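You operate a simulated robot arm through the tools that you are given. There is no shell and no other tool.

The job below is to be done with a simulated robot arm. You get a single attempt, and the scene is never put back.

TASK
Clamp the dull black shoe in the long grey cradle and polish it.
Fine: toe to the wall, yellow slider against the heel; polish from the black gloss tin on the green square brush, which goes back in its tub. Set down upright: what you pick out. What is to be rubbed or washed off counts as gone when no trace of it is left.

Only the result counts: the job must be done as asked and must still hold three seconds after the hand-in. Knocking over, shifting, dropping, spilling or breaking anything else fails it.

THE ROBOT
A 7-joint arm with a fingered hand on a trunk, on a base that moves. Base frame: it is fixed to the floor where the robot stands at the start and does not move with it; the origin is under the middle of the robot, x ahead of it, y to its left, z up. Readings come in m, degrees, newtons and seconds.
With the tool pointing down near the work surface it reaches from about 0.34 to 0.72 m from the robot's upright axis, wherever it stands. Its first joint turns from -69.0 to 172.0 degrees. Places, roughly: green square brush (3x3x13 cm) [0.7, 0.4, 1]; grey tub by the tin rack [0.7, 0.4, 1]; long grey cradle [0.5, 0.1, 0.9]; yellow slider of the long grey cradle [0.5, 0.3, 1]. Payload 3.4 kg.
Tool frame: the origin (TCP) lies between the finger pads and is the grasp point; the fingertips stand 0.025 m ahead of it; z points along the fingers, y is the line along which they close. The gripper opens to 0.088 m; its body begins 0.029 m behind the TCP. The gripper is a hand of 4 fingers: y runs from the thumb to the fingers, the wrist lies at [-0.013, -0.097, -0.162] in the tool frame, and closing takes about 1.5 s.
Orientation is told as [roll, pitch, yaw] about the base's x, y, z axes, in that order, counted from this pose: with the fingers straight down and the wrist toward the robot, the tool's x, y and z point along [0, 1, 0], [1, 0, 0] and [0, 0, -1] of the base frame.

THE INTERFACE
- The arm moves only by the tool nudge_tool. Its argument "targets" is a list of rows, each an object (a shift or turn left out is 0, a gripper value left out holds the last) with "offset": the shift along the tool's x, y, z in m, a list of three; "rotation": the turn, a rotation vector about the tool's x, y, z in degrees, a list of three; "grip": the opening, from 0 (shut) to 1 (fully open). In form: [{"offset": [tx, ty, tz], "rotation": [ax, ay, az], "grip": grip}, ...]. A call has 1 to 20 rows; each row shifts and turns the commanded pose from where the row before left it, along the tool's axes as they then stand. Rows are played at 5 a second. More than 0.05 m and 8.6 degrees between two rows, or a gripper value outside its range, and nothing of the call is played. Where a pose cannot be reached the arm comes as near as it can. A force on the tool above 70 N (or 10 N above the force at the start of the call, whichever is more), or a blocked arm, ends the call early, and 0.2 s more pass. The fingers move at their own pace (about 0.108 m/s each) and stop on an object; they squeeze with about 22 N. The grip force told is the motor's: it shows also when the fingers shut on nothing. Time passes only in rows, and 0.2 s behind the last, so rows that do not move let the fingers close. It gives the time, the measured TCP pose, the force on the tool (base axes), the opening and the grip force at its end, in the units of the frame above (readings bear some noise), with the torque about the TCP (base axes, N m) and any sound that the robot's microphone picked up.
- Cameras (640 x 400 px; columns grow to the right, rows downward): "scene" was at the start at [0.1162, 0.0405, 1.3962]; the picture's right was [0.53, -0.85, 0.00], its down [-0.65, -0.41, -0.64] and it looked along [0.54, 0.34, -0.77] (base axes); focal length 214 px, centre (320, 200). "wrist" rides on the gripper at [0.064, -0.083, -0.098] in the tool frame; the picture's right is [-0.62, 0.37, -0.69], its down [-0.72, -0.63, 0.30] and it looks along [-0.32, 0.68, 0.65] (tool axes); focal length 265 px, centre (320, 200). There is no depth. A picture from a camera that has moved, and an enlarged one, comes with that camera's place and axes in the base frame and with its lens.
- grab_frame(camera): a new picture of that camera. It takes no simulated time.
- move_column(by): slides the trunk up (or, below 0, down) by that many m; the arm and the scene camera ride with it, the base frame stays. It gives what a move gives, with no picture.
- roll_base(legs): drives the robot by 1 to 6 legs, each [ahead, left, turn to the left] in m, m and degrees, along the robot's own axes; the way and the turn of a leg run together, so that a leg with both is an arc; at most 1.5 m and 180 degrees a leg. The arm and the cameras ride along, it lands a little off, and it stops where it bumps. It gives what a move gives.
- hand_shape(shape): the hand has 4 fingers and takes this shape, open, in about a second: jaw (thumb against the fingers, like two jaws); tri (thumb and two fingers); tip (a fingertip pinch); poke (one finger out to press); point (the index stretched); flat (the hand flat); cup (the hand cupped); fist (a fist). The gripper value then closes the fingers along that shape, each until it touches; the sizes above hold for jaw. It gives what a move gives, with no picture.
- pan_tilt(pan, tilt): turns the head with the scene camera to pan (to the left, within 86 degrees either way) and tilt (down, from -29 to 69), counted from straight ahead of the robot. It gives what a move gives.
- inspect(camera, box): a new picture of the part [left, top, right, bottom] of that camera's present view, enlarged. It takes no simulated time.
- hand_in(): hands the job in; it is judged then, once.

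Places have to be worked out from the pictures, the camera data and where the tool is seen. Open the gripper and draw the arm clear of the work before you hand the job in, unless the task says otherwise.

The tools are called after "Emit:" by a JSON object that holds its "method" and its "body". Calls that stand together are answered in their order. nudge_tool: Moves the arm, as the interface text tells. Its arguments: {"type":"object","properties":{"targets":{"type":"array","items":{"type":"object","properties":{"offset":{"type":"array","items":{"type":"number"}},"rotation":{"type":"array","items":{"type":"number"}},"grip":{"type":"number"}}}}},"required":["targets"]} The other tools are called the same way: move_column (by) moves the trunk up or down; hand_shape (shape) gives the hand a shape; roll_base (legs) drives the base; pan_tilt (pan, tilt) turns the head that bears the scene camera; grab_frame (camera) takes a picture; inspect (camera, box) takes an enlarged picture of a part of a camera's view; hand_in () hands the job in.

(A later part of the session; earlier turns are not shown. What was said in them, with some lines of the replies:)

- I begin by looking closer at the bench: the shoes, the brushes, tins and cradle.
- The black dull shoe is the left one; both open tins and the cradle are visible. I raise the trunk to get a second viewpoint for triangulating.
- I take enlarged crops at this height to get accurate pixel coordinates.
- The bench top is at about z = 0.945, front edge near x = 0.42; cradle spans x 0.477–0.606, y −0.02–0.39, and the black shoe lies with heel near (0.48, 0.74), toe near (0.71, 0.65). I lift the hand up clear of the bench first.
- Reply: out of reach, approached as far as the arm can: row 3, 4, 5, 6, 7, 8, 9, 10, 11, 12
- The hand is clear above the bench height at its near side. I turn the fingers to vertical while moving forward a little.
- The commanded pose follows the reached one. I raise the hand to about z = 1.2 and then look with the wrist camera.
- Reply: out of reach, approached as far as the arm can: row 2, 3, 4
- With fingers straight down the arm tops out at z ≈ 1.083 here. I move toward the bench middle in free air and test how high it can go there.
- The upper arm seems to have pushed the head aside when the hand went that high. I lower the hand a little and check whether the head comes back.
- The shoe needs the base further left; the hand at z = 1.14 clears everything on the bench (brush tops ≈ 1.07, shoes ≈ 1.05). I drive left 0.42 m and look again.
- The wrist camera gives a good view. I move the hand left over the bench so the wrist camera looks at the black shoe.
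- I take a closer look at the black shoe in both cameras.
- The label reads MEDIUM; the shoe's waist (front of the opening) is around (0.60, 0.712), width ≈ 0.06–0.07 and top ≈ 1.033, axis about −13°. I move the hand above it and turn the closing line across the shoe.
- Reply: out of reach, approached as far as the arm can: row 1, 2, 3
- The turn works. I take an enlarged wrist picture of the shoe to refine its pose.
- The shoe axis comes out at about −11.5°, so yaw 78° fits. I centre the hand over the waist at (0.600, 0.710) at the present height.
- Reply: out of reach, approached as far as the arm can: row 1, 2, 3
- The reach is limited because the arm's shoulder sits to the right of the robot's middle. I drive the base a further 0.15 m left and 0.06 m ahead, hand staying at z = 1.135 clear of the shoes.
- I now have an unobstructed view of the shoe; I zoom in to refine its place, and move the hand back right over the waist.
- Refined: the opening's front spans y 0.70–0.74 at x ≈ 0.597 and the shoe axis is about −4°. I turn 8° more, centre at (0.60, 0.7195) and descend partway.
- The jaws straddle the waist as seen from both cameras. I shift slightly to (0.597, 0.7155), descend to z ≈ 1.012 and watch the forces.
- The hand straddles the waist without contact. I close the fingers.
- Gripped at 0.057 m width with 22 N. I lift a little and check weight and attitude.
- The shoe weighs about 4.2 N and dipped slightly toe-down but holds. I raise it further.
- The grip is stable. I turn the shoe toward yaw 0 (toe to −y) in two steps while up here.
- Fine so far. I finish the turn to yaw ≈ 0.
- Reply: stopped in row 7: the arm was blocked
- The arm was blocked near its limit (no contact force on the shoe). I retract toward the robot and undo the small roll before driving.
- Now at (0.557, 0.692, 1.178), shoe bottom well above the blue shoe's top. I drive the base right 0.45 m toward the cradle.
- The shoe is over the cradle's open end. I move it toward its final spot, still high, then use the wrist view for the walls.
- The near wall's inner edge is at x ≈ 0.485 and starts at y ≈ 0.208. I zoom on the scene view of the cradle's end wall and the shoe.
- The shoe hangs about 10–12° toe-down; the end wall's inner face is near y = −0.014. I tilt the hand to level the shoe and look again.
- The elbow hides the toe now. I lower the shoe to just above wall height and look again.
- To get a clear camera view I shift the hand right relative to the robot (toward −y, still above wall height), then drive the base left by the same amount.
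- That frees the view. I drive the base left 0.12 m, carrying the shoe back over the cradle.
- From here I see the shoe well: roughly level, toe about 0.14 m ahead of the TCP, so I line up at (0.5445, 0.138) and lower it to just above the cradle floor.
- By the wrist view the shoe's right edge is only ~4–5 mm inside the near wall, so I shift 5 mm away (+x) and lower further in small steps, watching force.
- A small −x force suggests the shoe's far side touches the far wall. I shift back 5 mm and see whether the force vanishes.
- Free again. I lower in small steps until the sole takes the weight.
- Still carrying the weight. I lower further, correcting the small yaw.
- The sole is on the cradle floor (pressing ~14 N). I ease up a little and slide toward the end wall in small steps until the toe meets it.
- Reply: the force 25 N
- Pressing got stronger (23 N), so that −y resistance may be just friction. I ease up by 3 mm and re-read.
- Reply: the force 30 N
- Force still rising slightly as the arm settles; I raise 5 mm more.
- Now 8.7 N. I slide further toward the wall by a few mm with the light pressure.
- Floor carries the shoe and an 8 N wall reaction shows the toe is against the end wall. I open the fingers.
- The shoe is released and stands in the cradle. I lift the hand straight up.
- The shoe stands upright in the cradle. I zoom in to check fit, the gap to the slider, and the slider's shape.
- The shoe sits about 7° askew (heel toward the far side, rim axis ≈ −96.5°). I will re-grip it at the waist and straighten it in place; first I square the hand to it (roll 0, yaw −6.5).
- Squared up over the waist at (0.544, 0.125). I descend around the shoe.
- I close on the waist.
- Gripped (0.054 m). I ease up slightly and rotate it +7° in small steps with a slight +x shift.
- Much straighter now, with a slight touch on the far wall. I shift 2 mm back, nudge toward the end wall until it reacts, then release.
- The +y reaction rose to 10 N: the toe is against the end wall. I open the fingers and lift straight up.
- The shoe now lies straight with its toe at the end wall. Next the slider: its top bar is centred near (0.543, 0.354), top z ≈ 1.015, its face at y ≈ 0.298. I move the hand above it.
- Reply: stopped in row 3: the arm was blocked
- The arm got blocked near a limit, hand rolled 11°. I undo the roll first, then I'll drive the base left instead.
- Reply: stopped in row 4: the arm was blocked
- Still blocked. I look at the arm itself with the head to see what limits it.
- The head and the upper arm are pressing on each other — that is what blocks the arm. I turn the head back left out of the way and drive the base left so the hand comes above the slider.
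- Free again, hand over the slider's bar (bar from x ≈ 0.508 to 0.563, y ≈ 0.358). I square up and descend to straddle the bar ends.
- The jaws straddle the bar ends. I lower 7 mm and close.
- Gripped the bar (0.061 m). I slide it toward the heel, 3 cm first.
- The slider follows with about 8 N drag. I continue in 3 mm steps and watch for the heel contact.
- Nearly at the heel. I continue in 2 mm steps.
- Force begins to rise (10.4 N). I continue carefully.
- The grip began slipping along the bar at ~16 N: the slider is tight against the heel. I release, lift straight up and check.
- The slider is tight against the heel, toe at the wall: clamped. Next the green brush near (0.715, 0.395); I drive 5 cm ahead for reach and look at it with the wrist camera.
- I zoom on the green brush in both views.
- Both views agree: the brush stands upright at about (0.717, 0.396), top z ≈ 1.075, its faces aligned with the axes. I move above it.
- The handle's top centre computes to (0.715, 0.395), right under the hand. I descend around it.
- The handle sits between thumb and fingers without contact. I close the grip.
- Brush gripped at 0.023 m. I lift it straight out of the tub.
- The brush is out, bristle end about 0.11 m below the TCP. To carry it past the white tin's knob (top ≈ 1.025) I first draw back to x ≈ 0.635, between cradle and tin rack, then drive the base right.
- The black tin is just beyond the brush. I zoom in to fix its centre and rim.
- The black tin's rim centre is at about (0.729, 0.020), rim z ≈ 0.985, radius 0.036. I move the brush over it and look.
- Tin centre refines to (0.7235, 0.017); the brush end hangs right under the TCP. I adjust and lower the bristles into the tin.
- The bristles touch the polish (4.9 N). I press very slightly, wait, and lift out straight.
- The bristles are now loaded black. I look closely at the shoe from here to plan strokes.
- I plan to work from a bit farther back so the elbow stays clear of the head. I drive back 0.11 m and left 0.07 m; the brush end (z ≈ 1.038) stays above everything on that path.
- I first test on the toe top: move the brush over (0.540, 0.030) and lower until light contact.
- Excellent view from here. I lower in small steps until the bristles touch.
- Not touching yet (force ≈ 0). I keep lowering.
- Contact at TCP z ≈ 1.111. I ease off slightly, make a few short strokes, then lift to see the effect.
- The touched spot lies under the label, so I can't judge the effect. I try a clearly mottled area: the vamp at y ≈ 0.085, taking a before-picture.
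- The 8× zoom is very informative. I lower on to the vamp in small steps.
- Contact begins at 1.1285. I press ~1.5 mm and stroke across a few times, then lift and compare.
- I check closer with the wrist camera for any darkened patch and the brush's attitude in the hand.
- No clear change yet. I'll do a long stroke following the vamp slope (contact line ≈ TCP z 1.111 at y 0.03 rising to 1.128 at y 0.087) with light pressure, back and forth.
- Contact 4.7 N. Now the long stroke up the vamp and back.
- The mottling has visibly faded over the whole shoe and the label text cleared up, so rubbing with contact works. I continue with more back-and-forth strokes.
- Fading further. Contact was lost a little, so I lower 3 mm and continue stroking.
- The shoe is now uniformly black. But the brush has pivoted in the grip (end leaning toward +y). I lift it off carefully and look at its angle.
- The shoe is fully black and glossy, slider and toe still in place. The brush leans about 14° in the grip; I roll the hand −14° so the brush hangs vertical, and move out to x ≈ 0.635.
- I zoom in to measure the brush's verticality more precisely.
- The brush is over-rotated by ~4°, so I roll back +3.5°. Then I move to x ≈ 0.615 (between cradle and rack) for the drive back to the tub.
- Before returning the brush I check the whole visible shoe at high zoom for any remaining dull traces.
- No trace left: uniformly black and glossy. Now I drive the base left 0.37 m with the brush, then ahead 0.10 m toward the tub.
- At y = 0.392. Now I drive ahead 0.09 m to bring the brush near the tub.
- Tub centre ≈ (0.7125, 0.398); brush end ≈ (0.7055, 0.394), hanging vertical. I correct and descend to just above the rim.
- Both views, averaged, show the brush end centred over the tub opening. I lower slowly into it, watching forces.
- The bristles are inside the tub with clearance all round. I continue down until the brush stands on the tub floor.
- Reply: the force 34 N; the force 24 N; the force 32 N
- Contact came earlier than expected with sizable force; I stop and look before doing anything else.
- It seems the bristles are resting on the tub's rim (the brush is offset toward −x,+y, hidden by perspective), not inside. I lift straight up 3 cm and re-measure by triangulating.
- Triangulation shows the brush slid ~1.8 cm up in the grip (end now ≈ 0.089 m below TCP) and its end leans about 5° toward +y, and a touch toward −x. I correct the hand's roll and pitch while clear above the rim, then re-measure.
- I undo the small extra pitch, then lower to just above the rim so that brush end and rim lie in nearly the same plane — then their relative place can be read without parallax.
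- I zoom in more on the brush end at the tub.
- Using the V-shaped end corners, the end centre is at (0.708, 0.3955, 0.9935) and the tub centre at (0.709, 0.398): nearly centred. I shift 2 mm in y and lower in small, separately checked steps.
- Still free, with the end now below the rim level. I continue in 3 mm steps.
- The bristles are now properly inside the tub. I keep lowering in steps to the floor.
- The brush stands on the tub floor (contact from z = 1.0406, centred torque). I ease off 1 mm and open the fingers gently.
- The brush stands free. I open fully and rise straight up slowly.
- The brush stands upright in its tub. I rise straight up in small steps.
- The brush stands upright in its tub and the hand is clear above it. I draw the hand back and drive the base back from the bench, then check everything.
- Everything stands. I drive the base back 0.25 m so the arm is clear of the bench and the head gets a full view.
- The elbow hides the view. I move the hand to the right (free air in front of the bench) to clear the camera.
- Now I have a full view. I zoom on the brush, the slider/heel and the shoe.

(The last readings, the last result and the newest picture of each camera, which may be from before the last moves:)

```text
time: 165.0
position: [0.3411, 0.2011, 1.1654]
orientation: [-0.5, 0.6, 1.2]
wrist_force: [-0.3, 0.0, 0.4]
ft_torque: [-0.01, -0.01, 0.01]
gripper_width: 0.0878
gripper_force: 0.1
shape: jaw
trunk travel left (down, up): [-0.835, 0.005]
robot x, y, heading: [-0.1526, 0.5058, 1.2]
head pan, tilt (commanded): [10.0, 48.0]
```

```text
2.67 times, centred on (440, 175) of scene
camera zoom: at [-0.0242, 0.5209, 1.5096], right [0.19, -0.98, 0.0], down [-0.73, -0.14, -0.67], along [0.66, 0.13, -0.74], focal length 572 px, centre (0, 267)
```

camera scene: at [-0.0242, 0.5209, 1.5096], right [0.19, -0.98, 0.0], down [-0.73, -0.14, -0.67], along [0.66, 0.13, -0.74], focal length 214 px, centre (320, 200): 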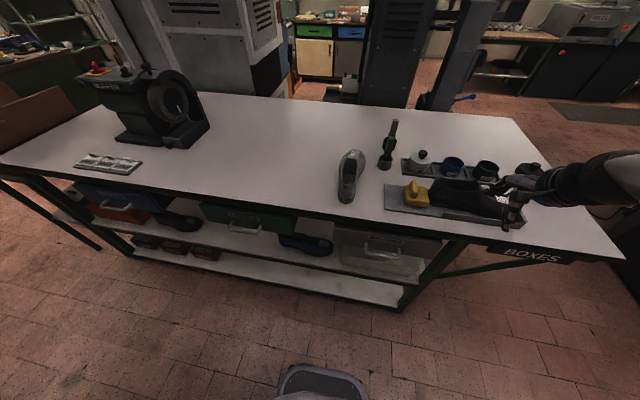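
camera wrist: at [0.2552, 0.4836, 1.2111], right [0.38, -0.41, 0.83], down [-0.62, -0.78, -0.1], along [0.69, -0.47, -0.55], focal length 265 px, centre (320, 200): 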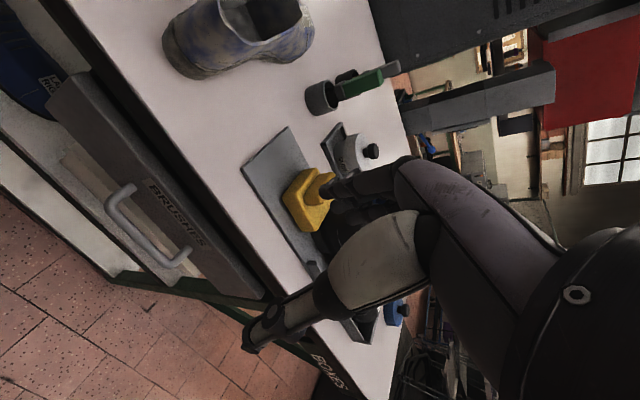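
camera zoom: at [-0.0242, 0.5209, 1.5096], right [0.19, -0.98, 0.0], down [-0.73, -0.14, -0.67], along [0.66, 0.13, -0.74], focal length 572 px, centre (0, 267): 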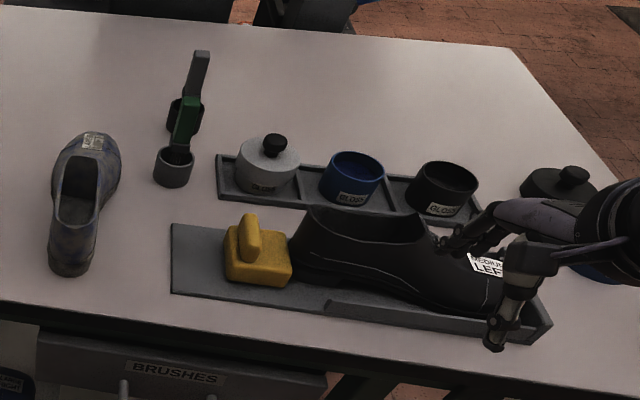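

The brush stands upright like its neighbour; slider sits on the heel. I take a last very close look at the leather and label for any residue, moving the hand further out of the view first.

Emit:
{"method": "nudge_tool", "body": {"targets": [{"offset": [-0.04, -0.01, 0]}, {"offset": [-0.04, -0.01, 0]}, {"offset": [-0.04, -0.01, 0]}, {"offset": [-0.04, 0, 0]}, {}]}}

Emit:
{"method": "inspect", "body": {"camera": "scene", "box": [425, 165, 485, 215]}}

Emit:
{"method": "inspect", "body": {"camera": "scene", "box": [470, 170, 530, 230]}}

```text
time: 166.2
position: [0.3181, 0.0419, 1.1728]
orientation: [-0.5, 0.5, 1.1]
wrist_force: [-0.1, 0.2, 0.3]
ft_torque: [-0.02, -0.03, 0.01]
gripper_width: 0.088
gripper_force: 0.2
shape: jaw
trunk travel left (down, up): [-0.835, 0.005]
robot x, y, heading: [-0.1536, 0.5088, 1.2]
head pan, tilt (commanded): [10.0, 48.0]
```

```text
8.00 times, centred on (455, 190) of scene
camera zoom: at [-0.0243, 0.5229, 1.5096], right [0.19, -0.98, 0.0], down [-0.73, -0.14, -0.67], along [0.66, 0.13, -0.74], focal length 1716 px, centre (-760, 280)
```

zoom: 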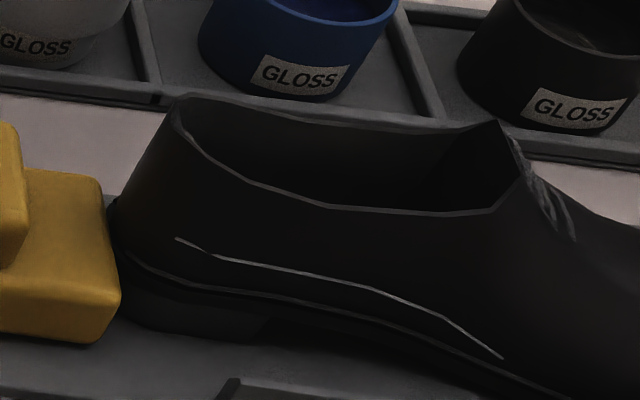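

```text
6.67 times, centred on (500, 200) of scene
camera zoom: at [-0.0243, 0.5229, 1.5096], right [0.19, -0.98, 0.0], down [-0.73, -0.14, -0.67], along [0.66, 0.13, -0.74], focal length 1430 px, centre (-880, 200)
```

zoom: 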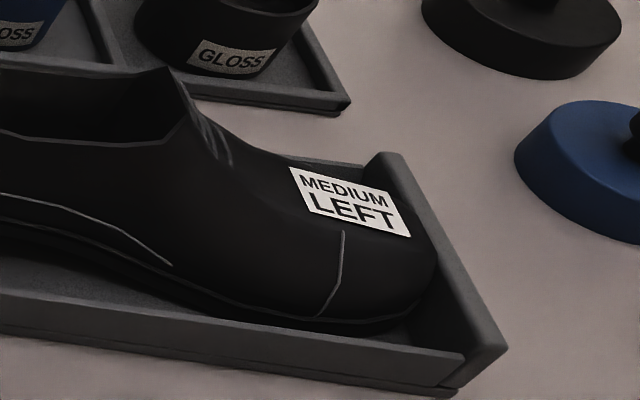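

The leather and label are spotless, the slider touches the heel, the toe is at the wall, the brush is upright in its tub, and the open hand is clear of the bench. I hand the job in.

Emit:
{"method": "hand_in", "body": {}}

```text
The job is handed in.
```

The dull black shoe is clamped in the long grey cradle and polished, and the job is handed in. I have no verdict back yet.

- **Clamp:** The toe is against the end wall and the yellow slider is against the heel. I felt contact at both ends when I pushed them home.
- **Polish:** I loaded the green brush once from the black gloss tin and rubbed until the leather was uniformly black and the label had cleared. No dull patches show in close-up on any side I could see. I did not look at the far side directly. The patches faded evenly over the whole visible shoe, including areas the brush never touched.
- **Brush:** It stands upright in its grey tub. On the first try it caught on the tub's rim and pressed on it with about 30 N. I lifted it, re-aligned and set it in cleanly. By my measurements the tub did not move.
- **Rest of the bench:** I saw nothing else moved or knocked over. The hand is open and clear of the bench.
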